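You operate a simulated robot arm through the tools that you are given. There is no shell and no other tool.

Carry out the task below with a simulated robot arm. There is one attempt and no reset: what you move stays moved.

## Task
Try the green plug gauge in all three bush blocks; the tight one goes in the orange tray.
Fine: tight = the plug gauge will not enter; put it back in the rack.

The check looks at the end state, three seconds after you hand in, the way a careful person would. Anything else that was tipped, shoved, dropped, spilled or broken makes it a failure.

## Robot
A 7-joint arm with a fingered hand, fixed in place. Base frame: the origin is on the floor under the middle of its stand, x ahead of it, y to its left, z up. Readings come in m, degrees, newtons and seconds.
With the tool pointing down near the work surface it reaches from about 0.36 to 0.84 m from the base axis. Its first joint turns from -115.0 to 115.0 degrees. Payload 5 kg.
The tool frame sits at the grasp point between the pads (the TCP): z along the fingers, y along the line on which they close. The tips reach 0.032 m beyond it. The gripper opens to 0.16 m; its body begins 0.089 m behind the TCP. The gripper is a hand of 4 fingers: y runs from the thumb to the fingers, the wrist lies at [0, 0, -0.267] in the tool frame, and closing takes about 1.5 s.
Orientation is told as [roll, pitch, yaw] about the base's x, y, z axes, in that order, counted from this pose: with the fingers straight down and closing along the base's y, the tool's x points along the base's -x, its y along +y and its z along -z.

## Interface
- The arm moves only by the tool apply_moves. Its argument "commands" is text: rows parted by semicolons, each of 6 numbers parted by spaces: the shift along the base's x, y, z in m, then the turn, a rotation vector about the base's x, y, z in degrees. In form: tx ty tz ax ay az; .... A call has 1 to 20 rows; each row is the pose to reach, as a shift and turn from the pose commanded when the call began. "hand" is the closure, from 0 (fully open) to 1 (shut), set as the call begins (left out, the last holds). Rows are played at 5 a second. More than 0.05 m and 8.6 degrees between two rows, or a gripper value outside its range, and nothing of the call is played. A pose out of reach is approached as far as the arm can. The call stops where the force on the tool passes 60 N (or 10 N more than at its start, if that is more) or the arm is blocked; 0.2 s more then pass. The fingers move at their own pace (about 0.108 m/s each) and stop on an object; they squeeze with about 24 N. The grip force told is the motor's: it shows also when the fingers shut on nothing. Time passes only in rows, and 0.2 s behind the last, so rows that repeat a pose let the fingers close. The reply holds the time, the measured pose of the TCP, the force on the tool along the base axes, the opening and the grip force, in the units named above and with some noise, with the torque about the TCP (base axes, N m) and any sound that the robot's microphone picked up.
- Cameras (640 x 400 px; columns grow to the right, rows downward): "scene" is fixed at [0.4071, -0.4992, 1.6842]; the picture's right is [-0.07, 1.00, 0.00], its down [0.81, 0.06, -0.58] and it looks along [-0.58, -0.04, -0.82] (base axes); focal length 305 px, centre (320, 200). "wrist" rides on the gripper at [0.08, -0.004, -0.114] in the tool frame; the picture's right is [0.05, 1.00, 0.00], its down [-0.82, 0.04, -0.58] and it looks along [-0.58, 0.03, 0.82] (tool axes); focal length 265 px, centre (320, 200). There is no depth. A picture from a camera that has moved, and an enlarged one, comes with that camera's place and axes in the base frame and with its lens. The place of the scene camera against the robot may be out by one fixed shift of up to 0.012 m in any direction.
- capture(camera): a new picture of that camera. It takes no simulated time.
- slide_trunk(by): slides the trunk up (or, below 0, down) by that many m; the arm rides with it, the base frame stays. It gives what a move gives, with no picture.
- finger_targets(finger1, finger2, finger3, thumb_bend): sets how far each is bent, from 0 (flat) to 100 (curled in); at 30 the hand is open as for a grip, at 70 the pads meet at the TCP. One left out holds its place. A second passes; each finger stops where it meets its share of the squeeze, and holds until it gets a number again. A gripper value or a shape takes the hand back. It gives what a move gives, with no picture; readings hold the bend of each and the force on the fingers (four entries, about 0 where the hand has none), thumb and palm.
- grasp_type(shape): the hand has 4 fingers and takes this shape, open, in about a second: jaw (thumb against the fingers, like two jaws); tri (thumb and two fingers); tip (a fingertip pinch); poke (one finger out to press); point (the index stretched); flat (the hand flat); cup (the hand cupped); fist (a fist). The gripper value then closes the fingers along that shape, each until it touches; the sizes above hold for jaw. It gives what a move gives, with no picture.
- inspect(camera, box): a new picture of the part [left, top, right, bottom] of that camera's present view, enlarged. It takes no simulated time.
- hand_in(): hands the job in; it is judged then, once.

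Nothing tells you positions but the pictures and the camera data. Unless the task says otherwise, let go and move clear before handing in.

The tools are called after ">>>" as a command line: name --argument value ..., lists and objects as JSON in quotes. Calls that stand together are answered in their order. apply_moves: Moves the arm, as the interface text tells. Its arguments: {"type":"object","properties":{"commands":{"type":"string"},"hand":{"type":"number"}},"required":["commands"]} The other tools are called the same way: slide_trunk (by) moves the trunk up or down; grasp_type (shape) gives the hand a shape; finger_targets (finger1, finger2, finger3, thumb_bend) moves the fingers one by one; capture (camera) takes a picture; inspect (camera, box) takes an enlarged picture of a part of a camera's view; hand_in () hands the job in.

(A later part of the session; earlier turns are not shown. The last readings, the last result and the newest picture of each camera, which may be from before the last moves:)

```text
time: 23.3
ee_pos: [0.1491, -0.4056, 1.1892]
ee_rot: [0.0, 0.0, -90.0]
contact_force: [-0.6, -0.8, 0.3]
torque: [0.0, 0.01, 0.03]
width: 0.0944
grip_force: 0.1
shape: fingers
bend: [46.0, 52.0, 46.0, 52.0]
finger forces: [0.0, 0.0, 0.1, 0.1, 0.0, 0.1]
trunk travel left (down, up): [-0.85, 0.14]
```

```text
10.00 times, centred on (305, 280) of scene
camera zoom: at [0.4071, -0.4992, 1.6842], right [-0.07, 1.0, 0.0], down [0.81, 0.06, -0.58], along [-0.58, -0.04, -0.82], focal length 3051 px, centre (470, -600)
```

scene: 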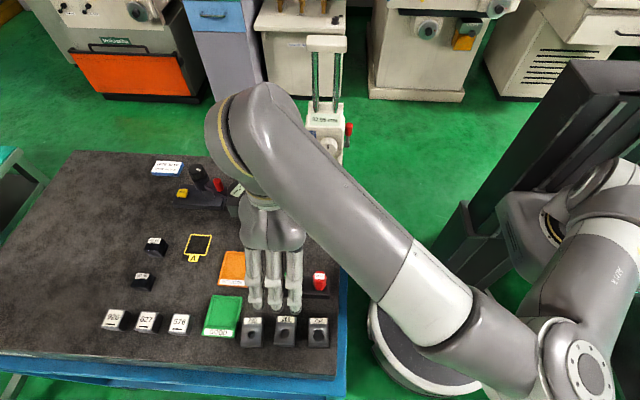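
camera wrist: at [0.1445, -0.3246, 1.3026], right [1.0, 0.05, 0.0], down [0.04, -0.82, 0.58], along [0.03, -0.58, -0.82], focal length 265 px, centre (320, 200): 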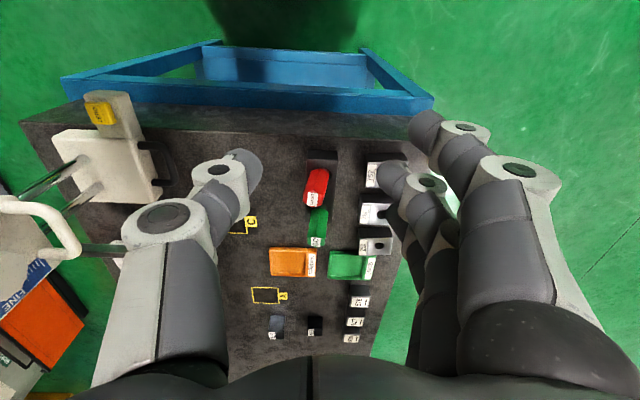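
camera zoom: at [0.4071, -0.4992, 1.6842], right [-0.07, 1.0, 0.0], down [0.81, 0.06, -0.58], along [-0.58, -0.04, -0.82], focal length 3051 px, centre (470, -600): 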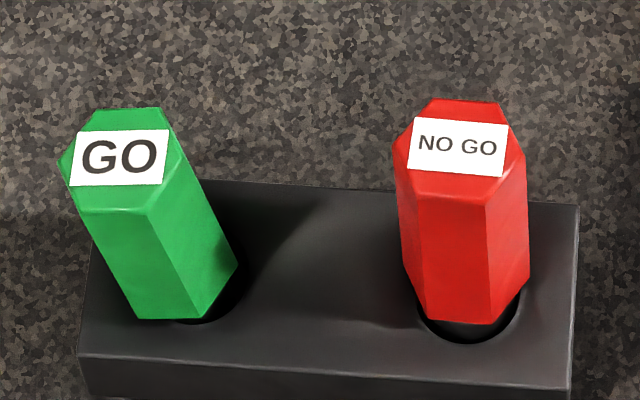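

The green plug's top is at (0.1525, -0.596, 1.021) and its handle base at (0.157, -0.587, 0.967), so it leans about 9.5° toward -y and 5° toward -x. I'll align the hand with that axis, approach along it, and stay higher so the fingertips clear the rack. This time the thumb will be a fixed anvil.

>>> finger_targets --finger1 46 --finger2 54 --finger3 46 --thumb_bend 55

>>> apply_moves --commands "-0.0005 -0.04 -0.01 2 -1 0; -0.001 -0.08 -0.03 4 -2 0; -0.002 -0.12 -0.05 6 -3 0; -0.003 -0.16 -0.07 8 -4 0; -0.0035 -0.1975 -0.09 9.5 -5 0; -0.0035 -0.2009 -0.0974 9.5 -5 0; -0.0035 -0.2009 -0.0974 9.5 -5 0"

>>> capture --camera "wrist"

>>> inspect --camera "scene" --box '[240, 210, 360, 310]'

```text
time: 24.3
ee_pos: [0.1491, -0.4057, 1.188]
ee_rot: [0.0, 0.0, -90.0]
contact_force: [-0.9, 0.9, -0.5]
torque: [0.02, 0.0, -0.03]
width: 0.0895
grip_force: 0.1
shape: fingers
bend: [46.0, 54.0, 46.0, 55.0]
finger forces: [0.0, 0.0, 0.0, 0.0, 0.0, 0.0]
trunk travel left (down, up): [-0.85, 0.14]
```

```text
time: 25.9
ee_pos: [0.1459, -0.611, 1.0917]
ee_rot: [5.1, 9.5, -89.6]
contact_force: [-0.5, 0.6, -0.3]
torque: [0.0, -0.02, 0.01]
width: 0.0894
grip_force: 0.1
shape: fingers
bend: [46.0, 54.0, 46.0, 55.0]
finger forces: [0.0, 0.0, 0.0, 0.1, 0.1, 0.0]
trunk travel left (down, up): [-0.85, 0.14]
```

```text
taken
camera wrist: at [0.1312, -0.5492, 1.2165], right [0.99, 0.04, 0.1], down [0.0, -0.9, 0.44], along [0.1, -0.43, -0.89], focal length 265 px, centre (320, 200)
```

wrist: 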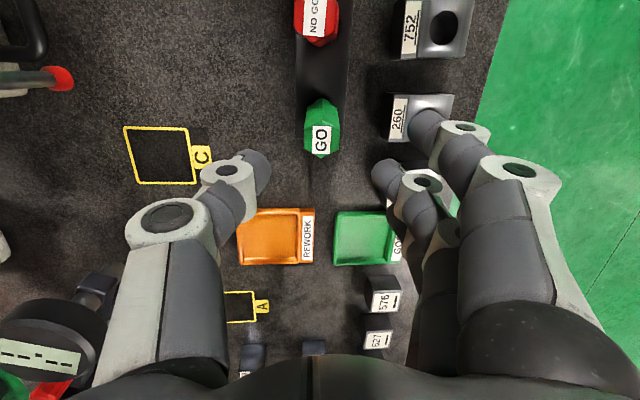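

```text
4.00 times, centred on (300, 260) of scene
camera zoom: at [0.4071, -0.4992, 1.6842], right [-0.07, 1.0, 0.0], down [0.81, 0.06, -0.58], along [-0.58, -0.04, -0.82], focal length 1220 px, centre (400, -40)
```

zoom: 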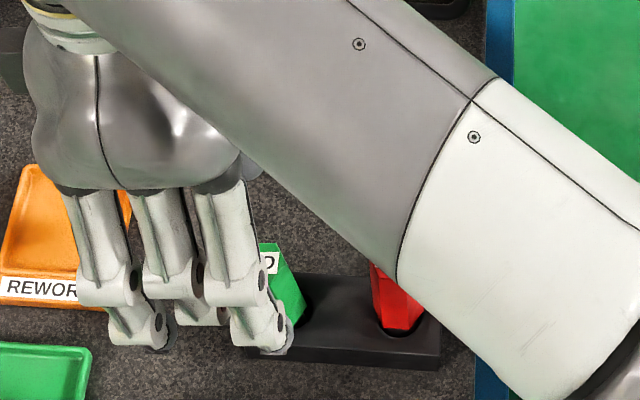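

The hand is now aligned with the leaning plug. I'll slide down along its axis to a slightly higher grip than before.

>>> apply_moves --commands "0.0025 0.005 -0.025 0 0 0; 0.0045 0.009 -0.048 0 0 0; 0.0065 0.0128 -0.068 0 0 0; 0.0075 0.0148 -0.0796 0 0 0; 0.0075 0.0148 -0.0796 0 0 0"

>>> inspect --camera "wrist" --box '[200, 60, 480, 280]'

>>> inspect --camera "scene" --box '[250, 240, 350, 320]'

```text
time: 27.1
ee_pos: [0.1545, -0.5933, 1.0122]
ee_rot: [5.1, 9.5, -89.6]
contact_force: [-0.2, 0.2, 0.0]
torque: [0.03, 0.0, 0.0]
width: 0.0892
grip_force: 0.1
shape: fingers
bend: [46.0, 54.0, 46.0, 55.0]
finger forces: [0.0, 0.0, 0.1, 0.0, 0.0, 0.0]
trunk travel left (down, up): [-0.85, 0.14]
```

```text
1.82 times, centred on (340, 170) of wrist
camera zoom: at [0.1392, -0.5311, 1.1363], right [0.99, 0.04, 0.1], down [0.0, -0.9, 0.44], along [0.1, -0.43, -0.89], focal length 483 px, centre (284, 254)
```

zoom: 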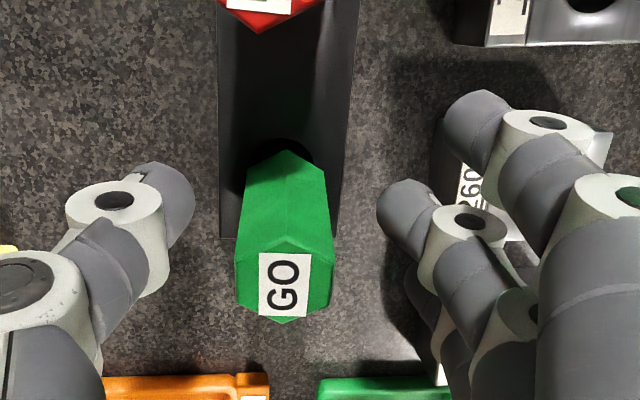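

```text
5.00 times, centred on (300, 280) of scene
camera zoom: at [0.4071, -0.4992, 1.6842], right [-0.07, 1.0, 0.0], down [0.81, 0.06, -0.58], along [-0.58, -0.04, -0.82], focal length 1525 px, centre (420, -200)
```

zoom: 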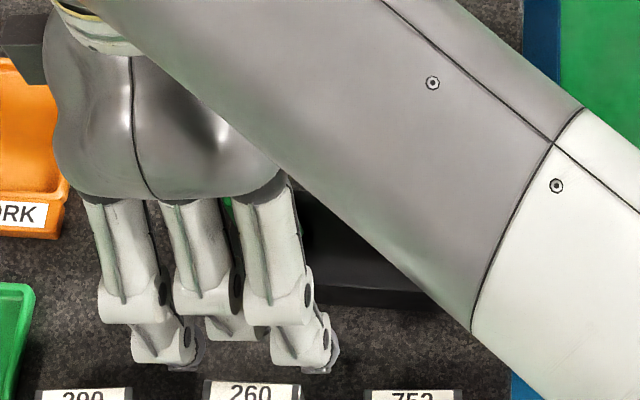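

The handle is centred between thumb and finger. I'll bring both to near contact symmetrically first.

>>> finger_targets --finger2 62 --thumb_bend 62

>>> inspect --camera "wrist" --box '[200, 60, 480, 280]'

```text
time: 28.1
ee_pos: [0.1546, -0.5926, 1.0115]
ee_rot: [5.0, 9.5, -89.7]
contact_force: [0.8, 0.7, 0.8]
torque: [0.0, 0.03, -0.02]
width: 0.0762
grip_force: 0.1
shape: fingers
bend: [46.0, 62.0, 46.0, 62.0]
finger forces: [0.0, 0.1, 0.1, 0.0, 0.0, 0.0]
trunk travel left (down, up): [-0.85, 0.14]
```

```text
1.82 times, centred on (340, 170) of wrist
camera zoom: at [0.1392, -0.5312, 1.1364], right [0.99, 0.04, 0.1], down [0.0, -0.9, 0.44], along [0.1, -0.43, -0.89], focal length 483 px, centre (284, 254)
```

zoom: 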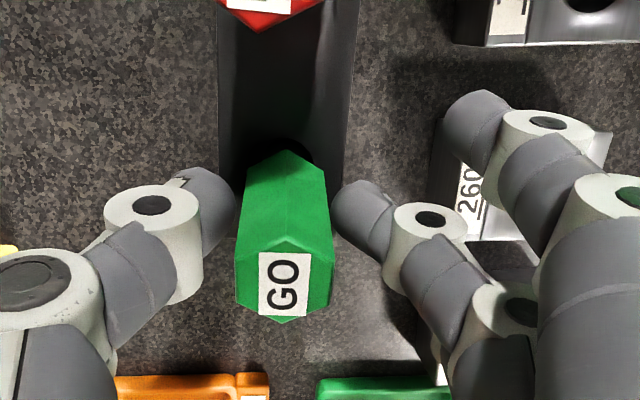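

Nearly touching on both sides and symmetric. One more small step on both, then the finger squeezes against the held thumb.

>>> finger_targets --finger2 64 --thumb_bend 64

>>> inspect --camera "wrist" --box '[200, 60, 480, 280]'

```text
time: 29.1
ee_pos: [0.1549, -0.5929, 1.012]
ee_rot: [5.1, 9.5, -89.6]
contact_force: [-1.1, 0.1, 0.8]
torque: [0.0, 0.0, -0.01]
width: 0.0731
grip_force: 0.4
shape: fingers
bend: [46.0, 63.0, 46.0, 64.0]
finger forces: [0.0, 0.5, 0.0, 0.0, 0.4, 0.0]
trunk travel left (down, up): [-0.85, 0.14]
```

```text
1.82 times, centred on (340, 170) of wrist
camera zoom: at [0.1392, -0.5312, 1.1364], right [0.99, 0.04, 0.1], down [0.0, -0.9, 0.44], along [0.1, -0.43, -0.89], focal length 483 px, centre (284, 254)
```

zoom: 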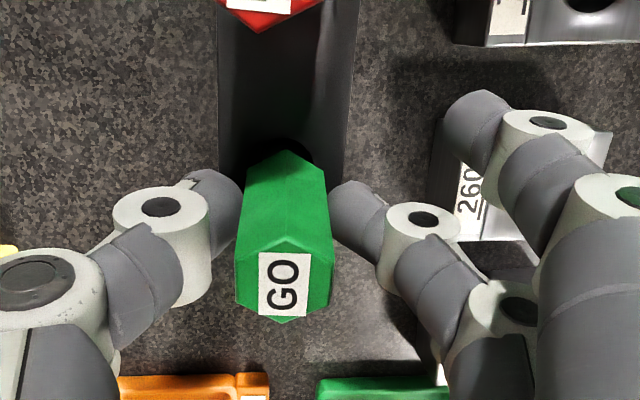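

Both touch with equal light force and nothing has moved. I'll tighten both equally in small steps.

>>> finger_targets --finger2 66 --thumb_bend 66

>>> inspect --camera "wrist" --box '[200, 60, 480, 280]'

```text
time: 30.1
ee_pos: [0.1549, -0.5929, 1.0112]
ee_rot: [5.1, 9.5, -89.6]
contact_force: [0.0, 0.3, -0.3]
torque: [-0.02, 0.01, -0.01]
width: 0.0715
grip_force: 2.4
shape: fingers
bend: [46.0, 64.0, 46.0, 65.0]
finger forces: [0.1, 2.2, 0.1, 0.1, 2.3, 0.0]
trunk travel left (down, up): [-0.85, 0.14]
```

```text
1.82 times, centred on (340, 170) of wrist
camera zoom: at [0.1392, -0.5313, 1.1364], right [0.99, 0.04, 0.1], down [0.0, -0.9, 0.44], along [0.1, -0.43, -0.89], focal length 483 px, centre (284, 254)
```

zoom: 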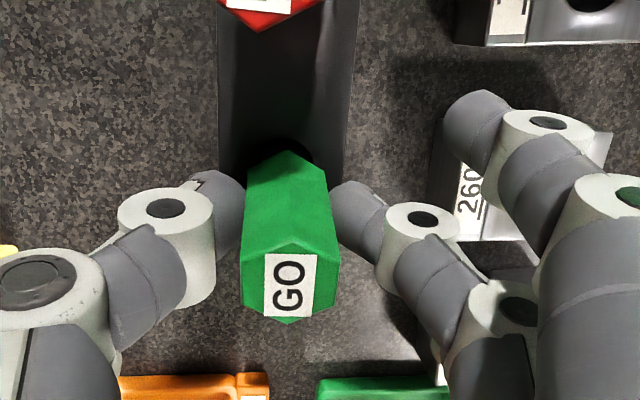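

Balanced at about 2.3 N with no load on the rack. I'll continue tightening.

>>> finger_targets --finger2 71 --thumb_bend 70.5

>>> inspect --camera "wrist" --box '[200, 60, 480, 280]'

```text
time: 31.1
ee_pos: [0.1557, -0.5928, 1.0123]
ee_rot: [5.1, 9.6, -89.7]
contact_force: [-0.5, 0.1, -0.5]
torque: [0.01, -0.03, -0.01]
width: 0.0697
grip_force: 8.1
shape: fingers
bend: [46.0, 64.0, 46.0, 67.0]
finger forces: [0.0, 8.2, 0.0, 0.0, 8.0, 0.0]
trunk travel left (down, up): [-0.85, 0.14]
```

```text
1.82 times, centred on (340, 170) of wrist
camera zoom: at [0.1392, -0.5313, 1.1364], right [0.99, 0.04, 0.1], down [0.0, -0.9, 0.44], along [0.1, -0.43, -0.89], focal length 483 px, centre (284, 254)
```

zoom: 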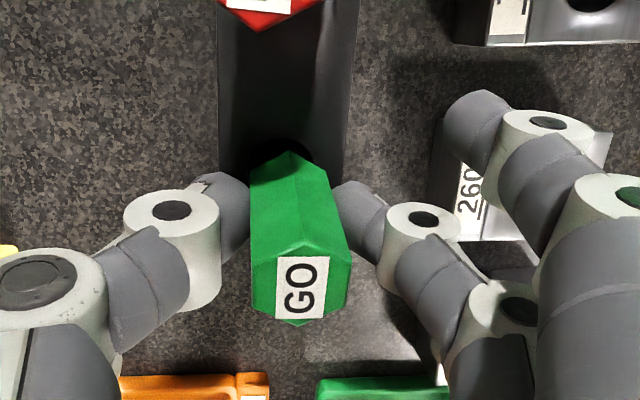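

Grip is balanced at 8 N. The thumb is the stiffer digit, so the plug crept slightly toward +x. I'll raise the finger's share to re-centre it and firm up the grip.

>>> finger_targets --finger2 78 --thumb_bend 71

>>> inspect --camera "wrist" --box '[200, 60, 480, 280]'

```text
time: 32.1
ee_pos: [0.1549, -0.5922, 1.0118]
ee_rot: [5.0, 9.5, -89.6]
contact_force: [-0.3, 0.1, -0.1]
torque: [0.02, 0.0, 0.01]
width: 0.0685
grip_force: 8.1
shape: fingers
bend: [46.0, 63.0, 46.0, 68.0]
finger forces: [0.0, 8.1, 0.1, 0.0, 7.9, 0.0]
trunk travel left (down, up): [-0.85, 0.14]
```

```text
1.82 times, centred on (340, 170) of wrist
camera zoom: at [0.1392, -0.5312, 1.1364], right [0.99, 0.04, 0.1], down [0.0, -0.9, 0.44], along [0.1, -0.43, -0.89], focal length 483 px, centre (284, 254)
```

zoom: 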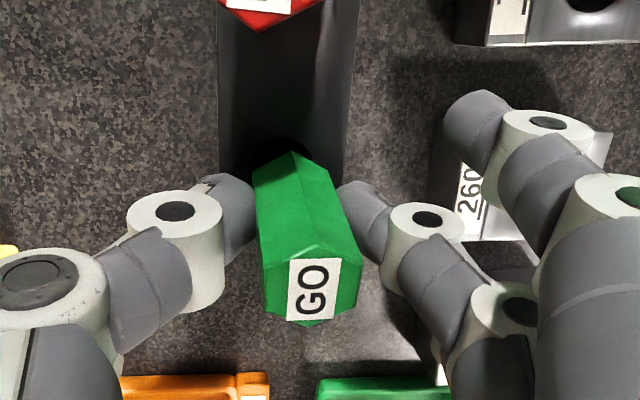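

The middle finger is limited to about 8 N, so the thumb target sets the position. I'll bring the thumb back to re-centre the plug and stay at this balanced 8 N grip.

>>> finger_targets --thumb_bend 68.2

>>> inspect --camera "wrist" --box '[200, 60, 480, 280]'

```text
time: 33.1
ee_pos: [0.1554, -0.5927, 1.0113]
ee_rot: [5.2, 9.5, -89.6]
contact_force: [-0.6, 0.5, 0.1]
torque: [0.04, -0.02, -0.02]
width: 0.0707
grip_force: 6.4
shape: fingers
bend: [46.0, 64.0, 46.0, 67.0]
finger forces: [0.0, 5.9, 0.0, 0.0, 5.9, 0.0]
trunk travel left (down, up): [-0.85, 0.14]
```

```text
1.82 times, centred on (340, 170) of wrist
camera zoom: at [0.1392, -0.5313, 1.1364], right [0.99, 0.04, 0.1], down [0.0, -0.9, 0.44], along [0.1, -0.43, -0.89], focal length 483 px, centre (284, 254)
```

zoom: 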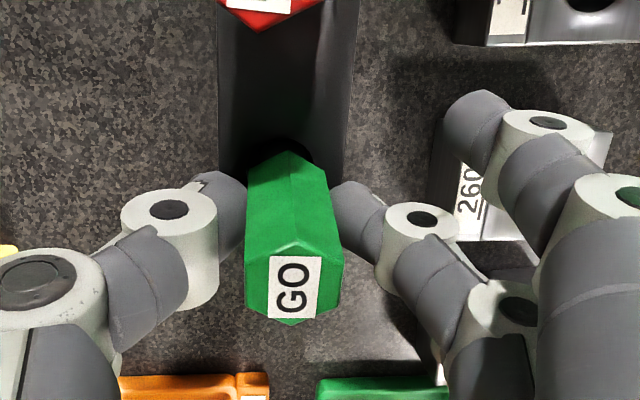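

>>> finger_targets --finger2 80

>>> inspect --camera "wrist" --box '[200, 60, 480, 280]'

```text
time: 34.1
ee_pos: [0.1548, -0.592, 1.0124]
ee_rot: [5.1, 9.5, -89.6]
contact_force: [-0.7, 0.0, 0.3]
torque: [-0.02, 0.0, 0.01]
width: 0.071
grip_force: 6.7
shape: fingers
bend: [46.0, 64.0, 46.0, 66.0]
finger forces: [0.1, 6.8, 0.1, 0.0, 6.9, 0.1]
trunk travel left (down, up): [-0.85, 0.14]
```

```text
1.82 times, centred on (340, 170) of wrist
camera zoom: at [0.1392, -0.5313, 1.1364], right [0.99, 0.04, 0.1], down [0.0, -0.9, 0.44], along [0.1, -0.43, -0.89], focal length 483 px, centre (284, 254)
```

zoom: 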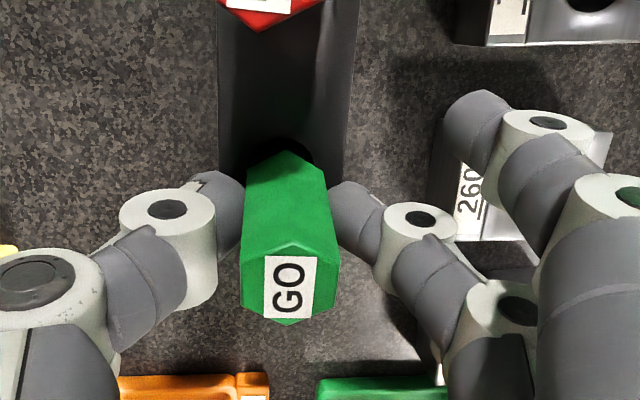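

The plug is held, aligned and balanced at about 7 N. I'll lift a little along its axis and check that it comes free without the rack.

>>> apply_moves --commands "-0.0004 -0.0008 0.005 0 0 0; -0.0009 -0.0016 0.01 0 0 0; -0.0013 -0.0025 0.015 0 0 0; -0.0017 -0.0033 0.02 0 0 0; -0.0017 -0.0033 0.02 0 0 0"

>>> inspect --camera "wrist" --box '[200, 60, 480, 280]'

>>> inspect --camera "scene" --box '[250, 240, 350, 320]'

```text
time: 35.3
ee_pos: [0.1521, -0.5974, 1.032]
ee_rot: [5.1, 9.5, -89.6]
contact_force: [0.5, -0.7, -1.2]
torque: [-0.01, 0.02, -0.01]
width: 0.0714
grip_force: 6.9
shape: fingers
bend: [46.0, 64.0, 46.0, 66.0]
finger forces: [0.0, 6.8, 0.0, 0.0, 6.9, 0.1]
trunk travel left (down, up): [-0.85, 0.14]
```

```text
1.82 times, centred on (340, 170) of wrist
camera zoom: at [0.1372, -0.5358, 1.1571], right [0.99, 0.04, 0.1], down [0.0, -0.9, 0.44], along [0.1, -0.43, -0.89], focal length 483 px, centre (284, 254)
```

zoom: 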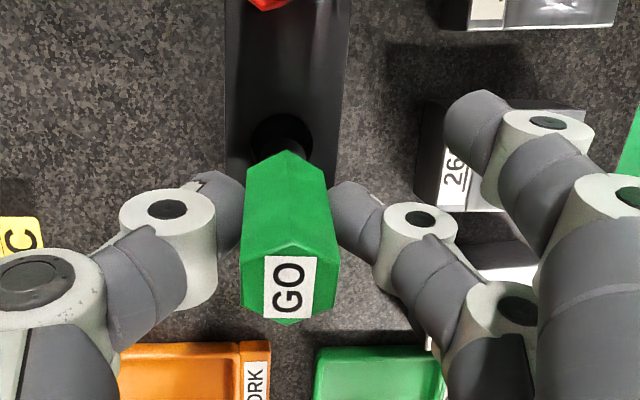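

```text
5.00 times, centred on (300, 280) of scene
camera zoom: at [0.4071, -0.4992, 1.6842], right [-0.07, 1.0, 0.0], down [0.81, 0.06, -0.58], along [-0.58, -0.04, -0.82], focal length 1525 px, centre (420, -200)
```

zoom: 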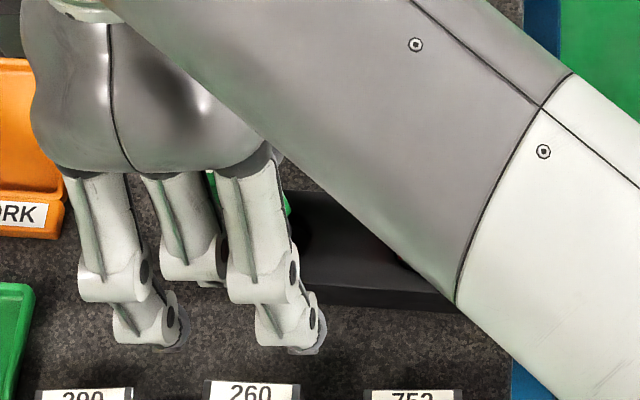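

The plug lifts freely and stays put in the grip, and its dark pin is coming out of the hole. I'll continue along the axis until clear, then straighten the hand to vertical.

>>> apply_moves --commands "-0.001 -0.002 0.012 0 0 0; -0.002 -0.004 0.024 0 0 0; -0.0032 -0.006 0.036 0 0 0; -0.0042 -0.008 0.048 0 0 0; -0.0042 -0.008 0.064 0 0 0; -0.0042 -0.008 0.08 0 0 0; -0.0042 -0.008 0.1 -2.5 1.3 0; -0.0042 -0.008 0.11 -5 2.6 0; -0.0042 -0.008 0.12 -7.5 3.9 0; -0.0042 -0.008 0.12 -9.5 5 0; -0.0042 -0.008 0.12 -9.5 5 0"

>>> capture --camera "wrist"

>>> inspect --camera "scene" --box '[230, 200, 350, 320]'

```text
time: 37.7
ee_pos: [0.1478, -0.6041, 1.1516]
ee_rot: [0.0, 0.0, -89.9]
contact_force: [-0.3, 0.6, -1.5]
torque: [0.0, -0.03, 0.02]
width: 0.0712
grip_force: 6.8
shape: fingers
bend: [46.0, 64.0, 46.0, 66.0]
finger forces: [0.1, 6.8, 0.0, 0.1, 6.8, 0.1]
trunk travel left (down, up): [-0.85, 0.14]
```

```text
taken
camera wrist: at [0.143, -0.5234, 1.2651], right [1.0, 0.05, 0.0], down [0.04, -0.82, 0.58], along [0.03, -0.58, -0.82], focal length 265 px, centre (320, 200)
```

wrist: 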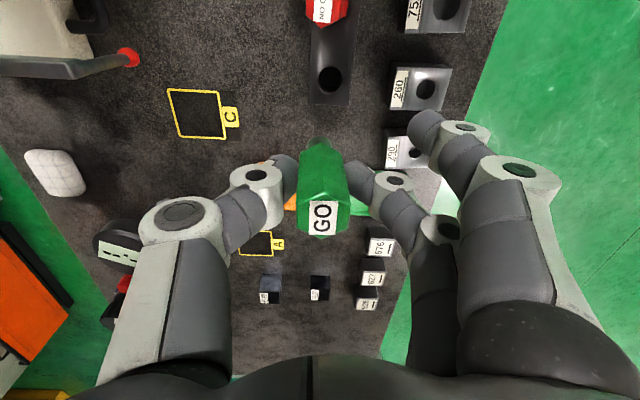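

```text
3.33 times, centred on (290, 260) of scene
camera zoom: at [0.4071, -0.4992, 1.6842], right [-0.07, 1.0, 0.0], down [0.81, 0.06, -0.58], along [-0.58, -0.04, -0.82], focal length 1017 px, centre (420, 0)
```

zoom: 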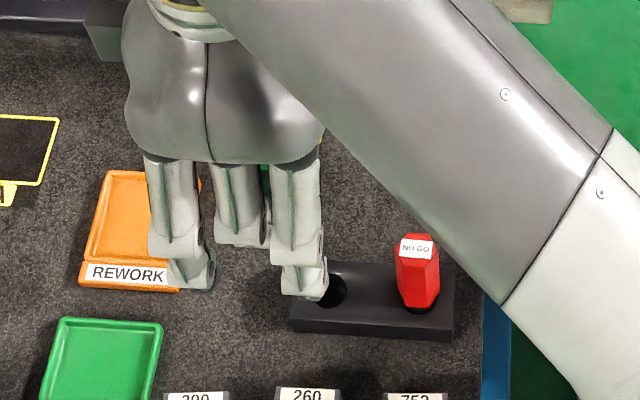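

>>> inspect --camera "wrist" --box '[260, 100, 390, 260]'

>>> inspect --camera "wrist" --box '[280, 0, 480, 130]'

```text
2.50 times, centred on (325, 180) of wrist
camera zoom: at [0.143, -0.5234, 1.2651], right [1.0, 0.05, 0.0], down [0.04, -0.82, 0.58], along [0.03, -0.58, -0.82], focal length 664 px, centre (308, 250)
```

zoom: 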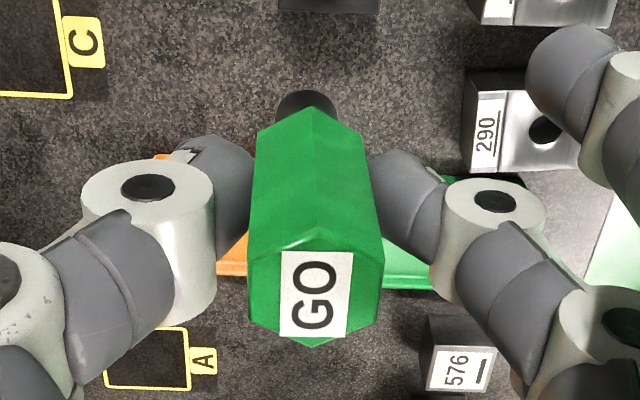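

```text
3.08 times, centred on (380, 65) of wrist
camera zoom: at [0.143, -0.5234, 1.2651], right [1.0, 0.05, 0.0], down [0.04, -0.82, 0.58], along [0.03, -0.58, -0.82], focal length 817 px, centre (135, 615)
```

zoom: 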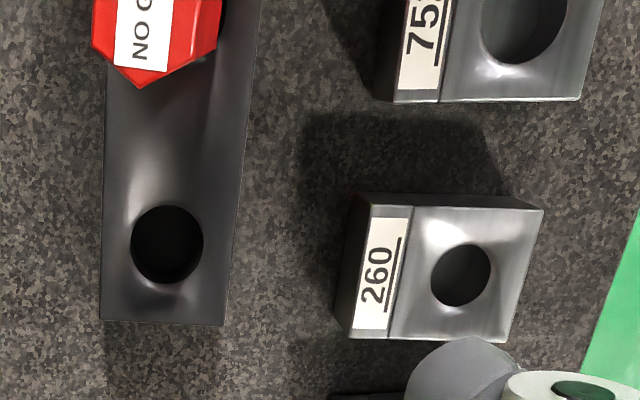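

The plug hangs nearly vertical from the grip, pin down, with a pin diameter of about 0.019 m. I'll carry it over block 752 first, with the hole at about (0.258, -0.511, 0.960), staying well above everything.

>>> apply_moves --commands "0.018 0.016 0 0 0 0; 0.036 0.032 0 0 0 0; 0.055 0.049 0 0 0 0; 0.074 0.066 0 0 0 0; 0.092 0.082 0 0 0 0; 0.1104 0.0986 0 0 0 0; 0.1104 0.0986 -0.02 0 0 0; 0.1104 0.0986 -0.04 0 0 0; 0.1104 0.0986 -0.06 0 0 0; 0.1104 0.0986 -0.06 0 0 0"

>>> inspect --camera "wrist" --box '[240, 80, 400, 240]'

>>> inspect --camera "scene" --box '[250, 240, 370, 360]'

```text
time: 39.9
ee_pos: [0.257, -0.5072, 1.0916]
ee_rot: [0.0, -0.1, -90.0]
contact_force: [-0.4, 0.5, -1.3]
torque: [-0.02, 0.0, 0.0]
width: 0.0712
grip_force: 7.1
shape: fingers
bend: [46.0, 64.0, 46.0, 66.0]
finger forces: [0.0, 6.8, 0.1, 0.0, 6.7, 0.0]
trunk travel left (down, up): [-0.85, 0.14]
```

```text
2.50 times, centred on (320, 160) of wrist
camera zoom: at [0.252, -0.4256, 1.2054], right [1.0, 0.05, 0.0], down [0.04, -0.82, 0.58], along [0.03, -0.58, -0.82], focal length 664 px, centre (320, 300)
```

zoom: 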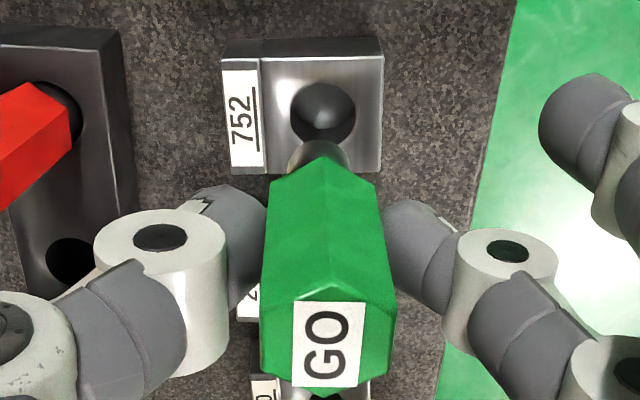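

```text
3.33 times, centred on (310, 300) of scene
camera zoom: at [0.4071, -0.4992, 1.6842], right [-0.07, 1.0, 0.0], down [0.81, 0.06, -0.58], along [-0.58, -0.04, -0.82], focal length 1017 px, centre (353, -133)
```

zoom: 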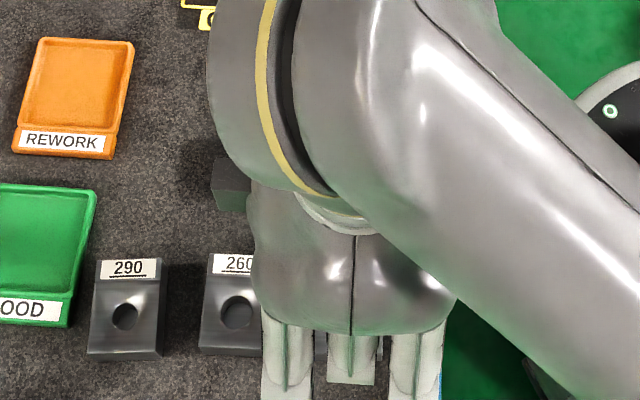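

The metallic pin is almost exactly above hole 752, needing about 1.7 mm more in +x. I'll correct and go lower in small steps while watching the force.

>>> apply_moves --commands "0.0017 0 -0.01 0 0 0; 0.0017 0 -0.02 0 0 0; 0.0017 0 -0.03 0 0 0; 0.0017 0 -0.03 0 0 0"

>>> inspect --camera "wrist" --box '[240, 60, 400, 220]'

```text
time: 40.9
ee_pos: [0.26, -0.5071, 1.0612]
ee_rot: [-0.1, 0.0, -90.0]
contact_force: [0.5, -0.7, -1.2]
torque: [-0.01, 0.01, -0.01]
width: 0.0712
grip_force: 6.4
shape: fingers
bend: [46.0, 64.0, 46.0, 66.0]
finger forces: [0.1, 6.9, 0.1, 0.0, 6.7, 0.1]
trunk travel left (down, up): [-0.85, 0.14]
```

```text
2.50 times, centred on (320, 140) of wrist
camera zoom: at [0.2554, -0.4257, 1.1758], right [1.0, 0.05, 0.0], down [0.04, -0.82, 0.58], along [0.03, -0.58, -0.82], focal length 664 px, centre (320, 350)
```

zoom: 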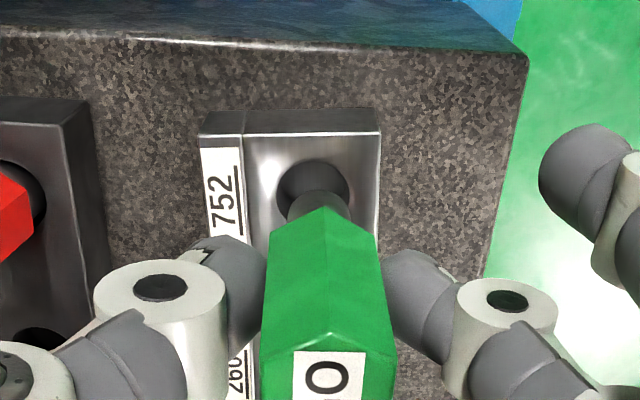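

Slight overshoot in x, so I'll correct by -1.5 mm and continue down toward where the pin tip should meet the hole.

>>> apply_moves --commands "-0.0015 0 -0.005 0 0 0; -0.0015 0 -0.01 0 0 0; -0.0015 0 -0.014 0 0 0; -0.0015 0 -0.014 0 0 0"

>>> inspect --camera "wrist" --box '[240, 60, 400, 220]'

```text
time: 41.9
ee_pos: [0.2579, -0.5056, 1.0483]
ee_rot: [0.0, 0.0, -90.0]
contact_force: [0.0, 0.0, -1.0]
torque: [0.01, 0.0, -0.02]
width: 0.0714
grip_force: 6.7
shape: fingers
bend: [46.0, 64.0, 46.0, 66.0]
finger forces: [0.0, 6.9, 0.1, 0.0, 6.7, 0.1]
trunk travel left (down, up): [-0.85, 0.14]
```

```text
2.50 times, centred on (320, 140) of wrist
camera zoom: at [0.2538, -0.4255, 1.1616], right [1.0, 0.05, 0.0], down [0.04, -0.82, 0.58], along [0.03, -0.58, -0.82], focal length 664 px, centre (320, 350)
```

zoom: 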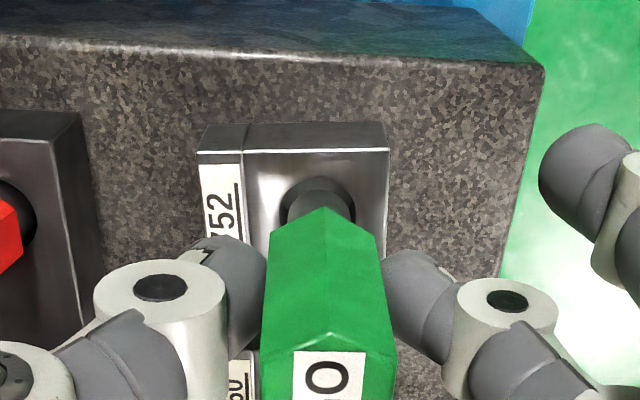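

The pin looks to be just above the bore and inside its rim. I'll descend in 3 mm steps with force watch.

>>> apply_moves --commands "-0.001 0 -0.003 0 0 0; -0.001 0 -0.006 0 0 0; -0.001 0 -0.009 0 0 0; -0.001 0 -0.012 0 0 0; -0.001 0 -0.012 0 0 0"

>>> inspect --camera "wrist" --box '[240, 60, 400, 220]'

```text
time: 43.1
ee_pos: [0.2582, -0.507, 1.0349]
ee_rot: [0.0, 0.0, -90.0]
contact_force: [0.2, 0.1, -1.0]
torque: [-0.02, 0.03, -0.01]
width: 0.0712
grip_force: 7.1
shape: fingers
bend: [46.0, 64.0, 46.0, 66.0]
finger forces: [0.0, 6.8, 0.0, 0.0, 6.6, 0.1]
trunk travel left (down, up): [-0.85, 0.14]
```

```text
2.50 times, centred on (320, 140) of wrist
camera zoom: at [0.2532, -0.4253, 1.1494], right [1.0, 0.05, 0.0], down [0.04, -0.82, 0.58], along [0.03, -0.58, -0.82], focal length 664 px, centre (320, 350)
```

zoom: 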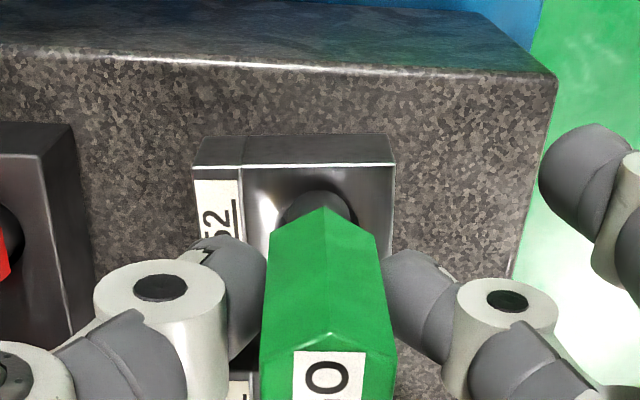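

No resistance yet at TCP z≈1.035. I'll continue down another centimetre in small steps.

>>> apply_moves --commands "-0.0005 -0.001 -0.003 0 0 0; -0.0005 -0.001 -0.006 0 0 0; -0.0005 -0.001 -0.009 0 0 0; -0.0005 -0.001 -0.009 0 0 0"

>>> inspect --camera "wrist" --box '[240, 60, 400, 220]'

```text
time: 44.1
ee_pos: [0.2577, -0.5076, 1.0265]
ee_rot: [0.1, -0.1, -90.0]
contact_force: [1.0, -4.1, 16.2]
torque: [-0.12, -0.04, -0.02]
width: 0.0714
grip_force: 10.2
shape: fingers
bend: [46.0, 66.0, 46.0, 67.0]
finger forces: [0.0, 10.5, 0.0, 0.1, 9.5, 0.1]
trunk travel left (down, up): [-0.85, 0.14]
```

```text
2.50 times, centred on (320, 140) of wrist
camera zoom: at [0.2526, -0.4257, 1.141], right [1.0, 0.05, 0.0], down [0.04, -0.81, 0.58], along [0.03, -0.58, -0.82], focal length 664 px, centre (320, 350)
```

zoom: 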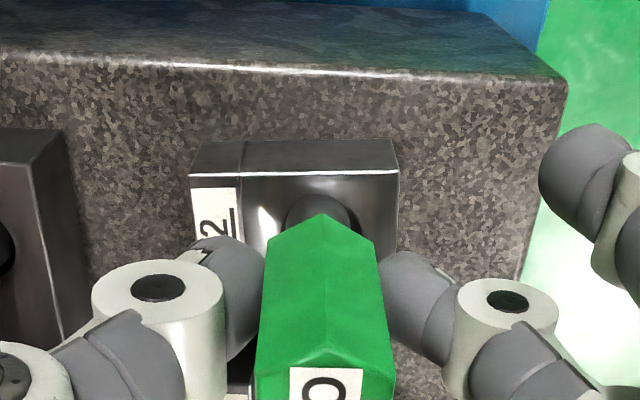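

Contact: about 16 N upward with a -y component, so I'll stop pushing and back up a few millimetres. Then I'll look closely to tell a misaligned rim contact from a tight bore.

>>> apply_moves --commands "0 0 0.003 0 0 0; 0 0 0.005 0 0 0; 0 0 0.005 0 0 0"

>>> inspect --camera "wrist" --box '[280, 100, 360, 160]'

>>> inspect --camera "wrist" --box '[240, 80, 400, 260]'

```text
time: 44.9
ee_pos: [0.2561, -0.5077, 1.0307]
ee_rot: [0.0, 0.0, -90.0]
contact_force: [0.0, -0.8, -1.8]
torque: [0.0, 0.02, -0.03]
width: 0.072
grip_force: 7.7
shape: fingers
bend: [46.0, 66.0, 46.0, 66.0]
finger forces: [0.0, 6.9, 0.0, 0.0, 6.8, 0.0]
trunk travel left (down, up): [-0.85, 0.14]
```

```text
6.67 times, centred on (320, 130) of wrist
camera zoom: at [0.2518, -0.4261, 1.1448], right [1.0, 0.05, 0.0], down [0.04, -0.82, 0.58], along [0.03, -0.58, -0.82], focal length 1769 px, centre (320, 667)
```

zoom: 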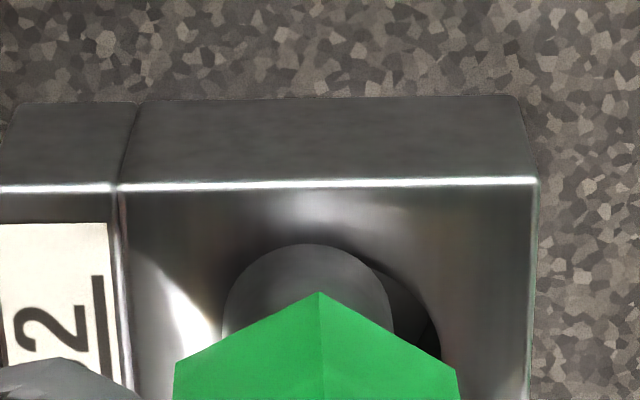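

```text
2.22 times, centred on (320, 170) of wrist
camera zoom: at [0.2518, -0.4261, 1.1448], right [1.0, 0.05, 0.0], down [0.04, -0.82, 0.58], along [0.03, -0.58, -0.82], focal length 590 px, centre (320, 267)
```

zoom: 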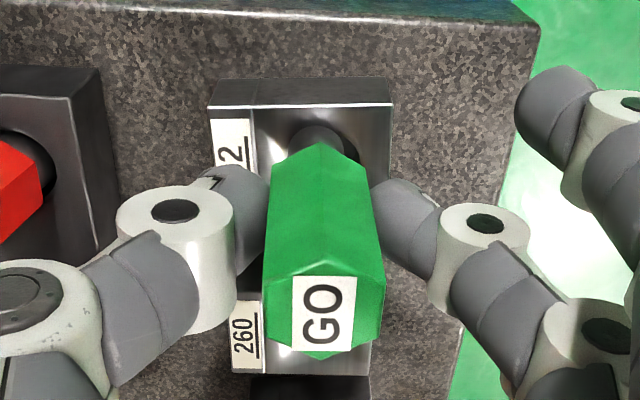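

Clear now: the pin tip sits on the rim about 3 mm too far to -x and +y, so that was misalignment, not tightness. I'll raise slightly, shift (+3 mm, -3 mm) and look again.

>>> apply_moves --commands "0 0 0.004 0 0 0; 0.003 -0.003 0.004 0 0 0; 0.003 -0.003 0.004 0 0 0; 0.003 -0.003 0.004 0 0 0"

>>> inspect --camera "wrist" --box '[280, 100, 360, 160]'

```text
time: 45.9
ee_pos: [0.26, -0.5111, 1.0365]
ee_rot: [0.0, 0.0, -90.0]
contact_force: [-0.2, 0.4, -1.3]
torque: [-0.01, 0.0, 0.02]
width: 0.0722
grip_force: 6.7
shape: fingers
bend: [46.0, 66.0, 46.0, 66.0]
finger forces: [0.0, 6.9, 0.1, 0.0, 6.9, 0.1]
trunk travel left (down, up): [-0.85, 0.14]
```

```text
6.67 times, centred on (320, 130) of wrist
camera zoom: at [0.2545, -0.429, 1.1496], right [1.0, 0.05, 0.0], down [0.04, -0.82, 0.58], along [0.03, -0.58, -0.82], focal length 1769 px, centre (320, 667)
```

zoom: 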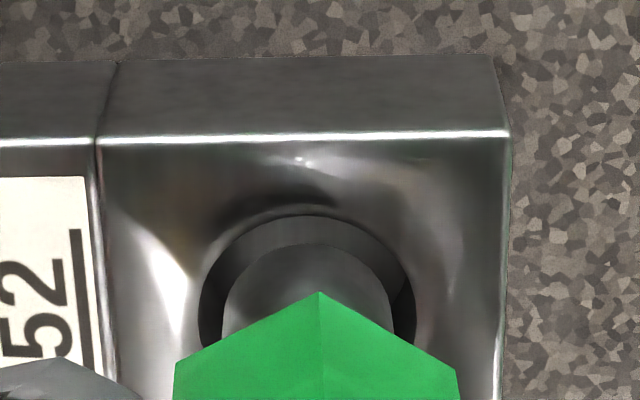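

Centred in x, and a touch more -y is wanted. I'll shift -1.5 mm and lower in small steps.

>>> apply_moves --commands "0 -0.0015 0 0 0 0; 0 -0.0015 -0.003 0 0 0; 0 -0.0015 -0.006 0 0 0; 0 -0.0015 -0.009 0 0 0; 0 -0.0015 -0.009 0 0 0"

>>> inspect --camera "wrist" --box '[280, 100, 360, 160]'

```text
time: 47.1
ee_pos: [0.2593, -0.5111, 1.0267]
ee_rot: [0.1, 0.0, -90.0]
contact_force: [0.4, 0.1, -1.4]
torque: [0.02, -0.01, 0.02]
width: 0.0722
grip_force: 7.1
shape: fingers
bend: [46.0, 66.0, 46.0, 66.0]
finger forces: [0.1, 6.8, 0.0, 0.1, 6.8, 0.0]
trunk travel left (down, up): [-0.85, 0.14]
```

```text
6.67 times, centred on (320, 130) of wrist
camera zoom: at [0.2545, -0.4299, 1.1399], right [1.0, 0.05, 0.0], down [0.04, -0.82, 0.58], along [0.03, -0.58, -0.82], focal length 1769 px, centre (320, 667)
```

zoom: 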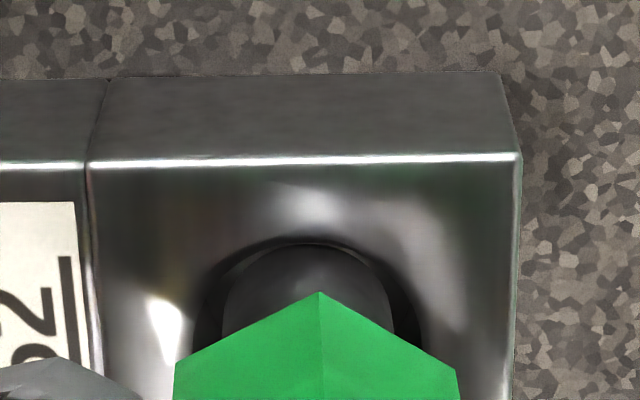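

No force and the tip is at the bore mouth. I'll go on another 10 mm.

>>> apply_moves --commands "0 -0.0005 -0.003 0 0 0; 0 -0.0005 -0.006 0 0 0; 0 -0.0005 -0.009 0 0 0; 0 -0.0005 -0.011 0 0 0; 0 -0.0005 -0.011 0 0 0"

>>> inspect --camera "wrist" --box '[280, 100, 360, 160]'

>>> inspect --camera "wrist" --box '[240, 80, 400, 260]'

```text
time: 48.3
ee_pos: [0.2601, -0.5122, 1.0158]
ee_rot: [0.0, 0.1, -89.9]
contact_force: [0.0, -1.4, -0.5]
torque: [-0.05, -0.03, 0.01]
width: 0.0721
grip_force: 7.4
shape: fingers
bend: [46.0, 66.0, 46.0, 66.0]
finger forces: [0.0, 6.9, 0.0, 0.0, 7.0, 0.0]
trunk travel left (down, up): [-0.85, 0.14]
```

```text
6.67 times, centred on (320, 130) of wrist
camera zoom: at [0.255, -0.431, 1.1301], right [1.0, 0.05, 0.0], down [0.04, -0.82, 0.58], along [0.03, -0.58, -0.82], focal length 1769 px, centre (320, 667)
```

zoom: 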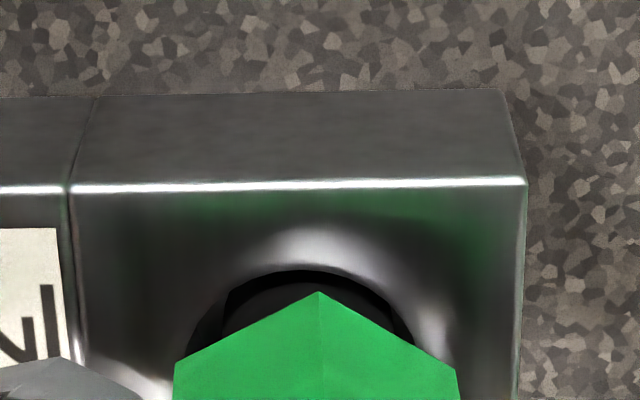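

```text
2.22 times, centred on (320, 170) of wrist
camera zoom: at [0.255, -0.431, 1.1301], right [1.0, 0.05, 0.0], down [0.04, -0.82, 0.58], along [0.03, -0.58, -0.82], focal length 590 px, centre (320, 267)
```

zoom: 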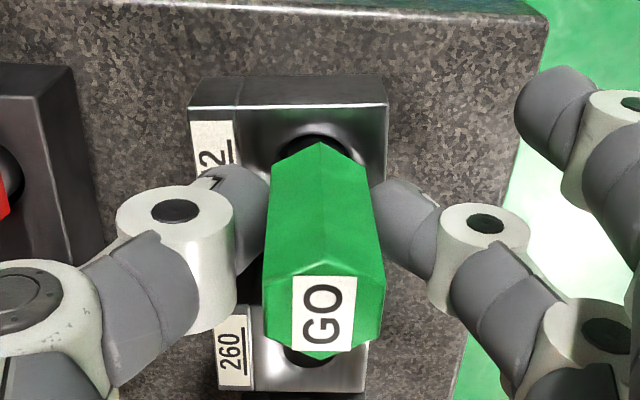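

The pin is about 15 mm inside bore 752 with virtually no force, so 752 is not tight. I'll withdraw straight up and move over block 260, about 0.0745 m further in -y.

>>> apply_moves --commands "0 0 0.01 0 0 0; 0 0 0.02 0 0 0; 0 0 0.032 0 0 0; 0 0 0.042 0 0 0; 0.0005 -0.02 0.042 0 0 0; 0.001 -0.04 0.042 0 0 0; 0.0013 -0.06 0.042 0 0 0; 0.0016 -0.0745 0.042 0 0 0; 0.0016 -0.0745 0.03 0 0 0; 0.0016 -0.0745 0.021 0 0 0; 0.0016 -0.0745 0.021 0 0 0"

>>> inspect --camera "wrist" --box '[280, 100, 360, 160]'

>>> inspect --camera "wrist" --box '[240, 80, 400, 260]'

```text
time: 50.7
ee_pos: [0.2471, -0.5733, 1.0416]
ee_rot: [0.2, 0.0, -89.8]
contact_force: [-0.9, -0.9, -1.4]
torque: [-0.03, 0.02, 0.03]
width: 0.0724
grip_force: 6.6
shape: fingers
bend: [46.0, 65.0, 46.0, 66.0]
finger forces: [0.1, 6.8, 0.0, 0.0, 6.9, 0.1]
out of reach, approached as far as the arm can: row 7, 8, 9, 10, 11
trunk travel left (down, up): [-0.85, 0.14]
```

```text
6.67 times, centred on (320, 130) of wrist
camera zoom: at [0.2414, -0.4933, 1.1546], right [1.0, 0.06, 0.0], down [0.04, -0.82, 0.58], along [0.03, -0.58, -0.82], focal length 1769 px, centre (320, 667)
```

zoom: 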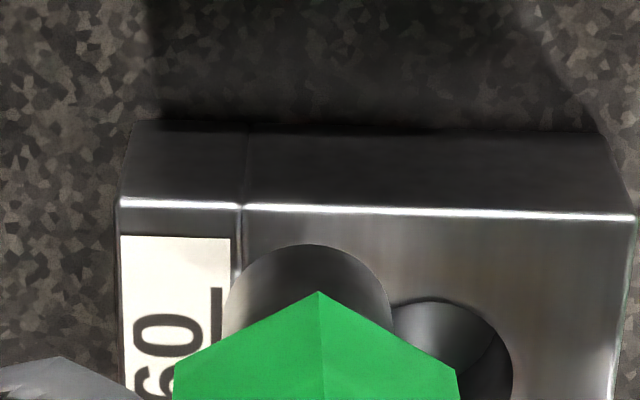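

```text
2.22 times, centred on (320, 170) of wrist
camera zoom: at [0.2414, -0.4933, 1.1546], right [1.0, 0.06, 0.0], down [0.04, -0.82, 0.58], along [0.03, -0.58, -0.82], focal length 590 px, centre (320, 267)
```

zoom: 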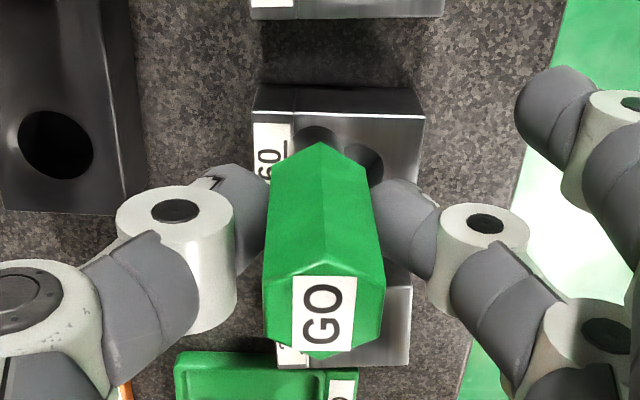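

That pose is at the arm's reach limit at this trunk height. I'll raise the hand well clear, then lower the trunk so the arm reaches further near the table.

>>> apply_moves --commands "-0.005 0.005 0.02 0 0 0; -0.01 0.015 0.045 0 0 0; -0.015 0.025 0.075 0 0 0; -0.015 0.03 0.105 0 0 0; -0.015 0.03 0.135 0 0 0; -0.015 0.03 0.15 0 0 0; -0.015 0.03 0.15 0 0 0"

>>> capture --camera "scene"

>>> capture --camera "wrist"

```text
time: 52.3
ee_pos: [0.2314, -0.5445, 1.1921]
ee_rot: [-0.1, -0.1, -90.0]
contact_force: [0.0, 0.3, -1.4]
torque: [0.02, 0.01, -0.02]
width: 0.0722
grip_force: 7.1
shape: fingers
bend: [46.0, 65.0, 46.0, 66.0]
finger forces: [0.0, 6.9, 0.0, 0.0, 6.9, 0.1]
trunk travel left (down, up): [-0.85, 0.14]
```

```text
taken
```

scene: 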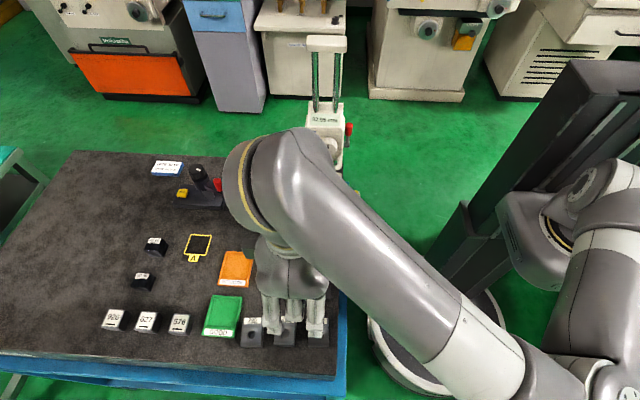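

```text
taken
camera wrist: at [0.2268, -0.463, 1.3062], right [1.0, 0.05, 0.0], down [0.04, -0.82, 0.58], along [0.03, -0.58, -0.82], focal length 265 px, centre (320, 200)
```

wrist: 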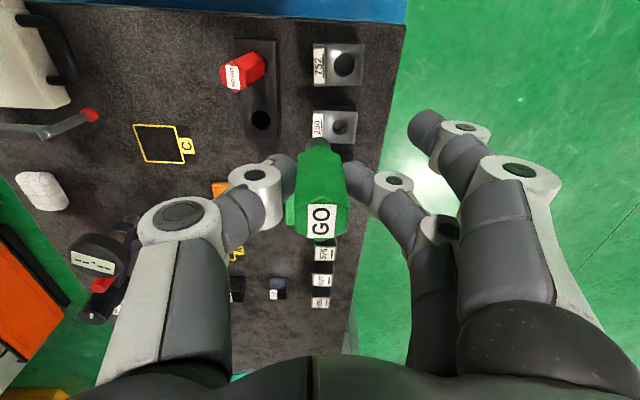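

The plug is still held securely. I'll lower the trunk by 0.10 m, which takes the hand down with it to TCP≈1.09, and the pin tip stays above everything.

>>> slide_trunk --by -0.1

>>> capture --camera "scene"

```text
time: 53.6
ee_pos: [0.2315, -0.5444, 1.0917]
ee_rot: [0.1, 0.0, -90.0]
contact_force: [0.1, -0.9, -0.8]
torque: [-0.01, -0.04, 0.01]
width: 0.072
grip_force: 6.9
shape: fingers
bend: [46.0, 65.0, 46.0, 66.0]
finger forces: [0.1, 7.0, 0.0, 0.1, 6.9, 0.0]
trunk travel left (down, up): [-0.75, 0.24]
```

```text
taken
```

scene: 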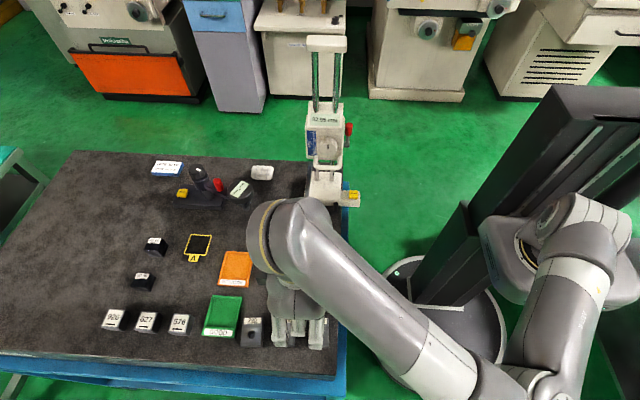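

>>> apply_moves --commands "0.008 -0.011 0 0 0 0; 0.016 -0.022 0 0 0 0; 0.024 -0.033 0 0 0 0; 0.03 -0.042 0 0 0 0; 0.03 -0.042 -0.015 0 0 0; 0.03 -0.042 -0.03 0 0 0; 0.03 -0.042 -0.04 0 0 0; 0.03 -0.042 -0.04 0 0 0"

>>> inspect --camera "wrist" --box '[280, 100, 360, 160]'

>>> inspect --camera "wrist" --box '[240, 80, 400, 260]'

```text
time: 55.4
ee_pos: [0.2604, -0.5853, 1.053]
ee_rot: [0.1, 0.0, -89.8]
contact_force: [-0.7, -0.2, -0.9]
torque: [-0.01, 0.02, 0.01]
width: 0.0718
grip_force: 7.0
shape: fingers
bend: [46.0, 65.0, 46.0, 66.0]
finger forces: [0.0, 6.8, 0.1, 0.0, 6.9, 0.0]
out of reach, approached as far as the arm can: row 4, 5
trunk travel left (down, up): [-0.75, 0.24]
```

```text
6.67 times, centred on (320, 130) of wrist
camera zoom: at [0.2539, -0.5025, 1.166], right [1.0, 0.06, 0.0], down [0.04, -0.81, 0.58], along [0.03, -0.58, -0.82], focal length 1769 px, centre (320, 667)
```

zoom: 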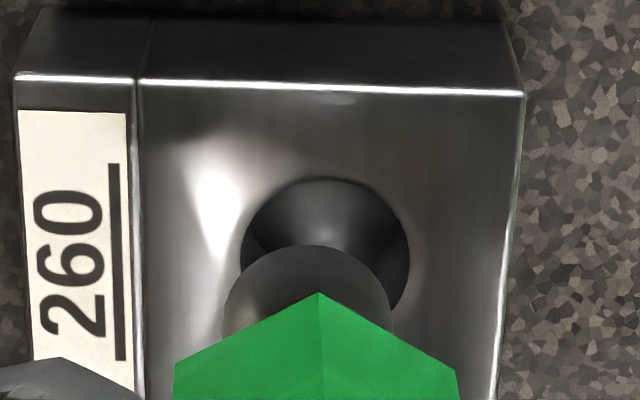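

```text
2.22 times, centred on (320, 170) of wrist
camera zoom: at [0.2539, -0.5025, 1.166], right [1.0, 0.06, 0.0], down [0.04, -0.81, 0.58], along [0.03, -0.58, -0.82], focal length 590 px, centre (320, 267)
```

zoom: 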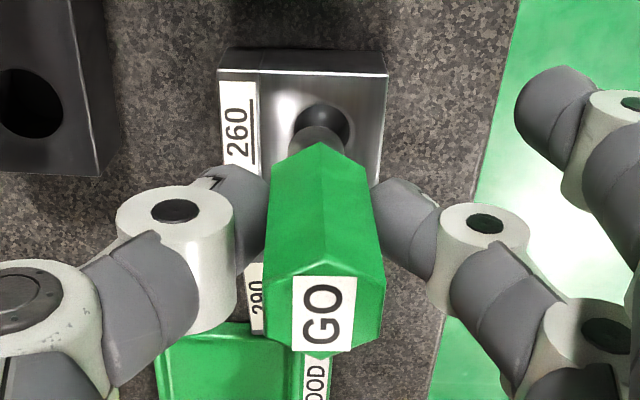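

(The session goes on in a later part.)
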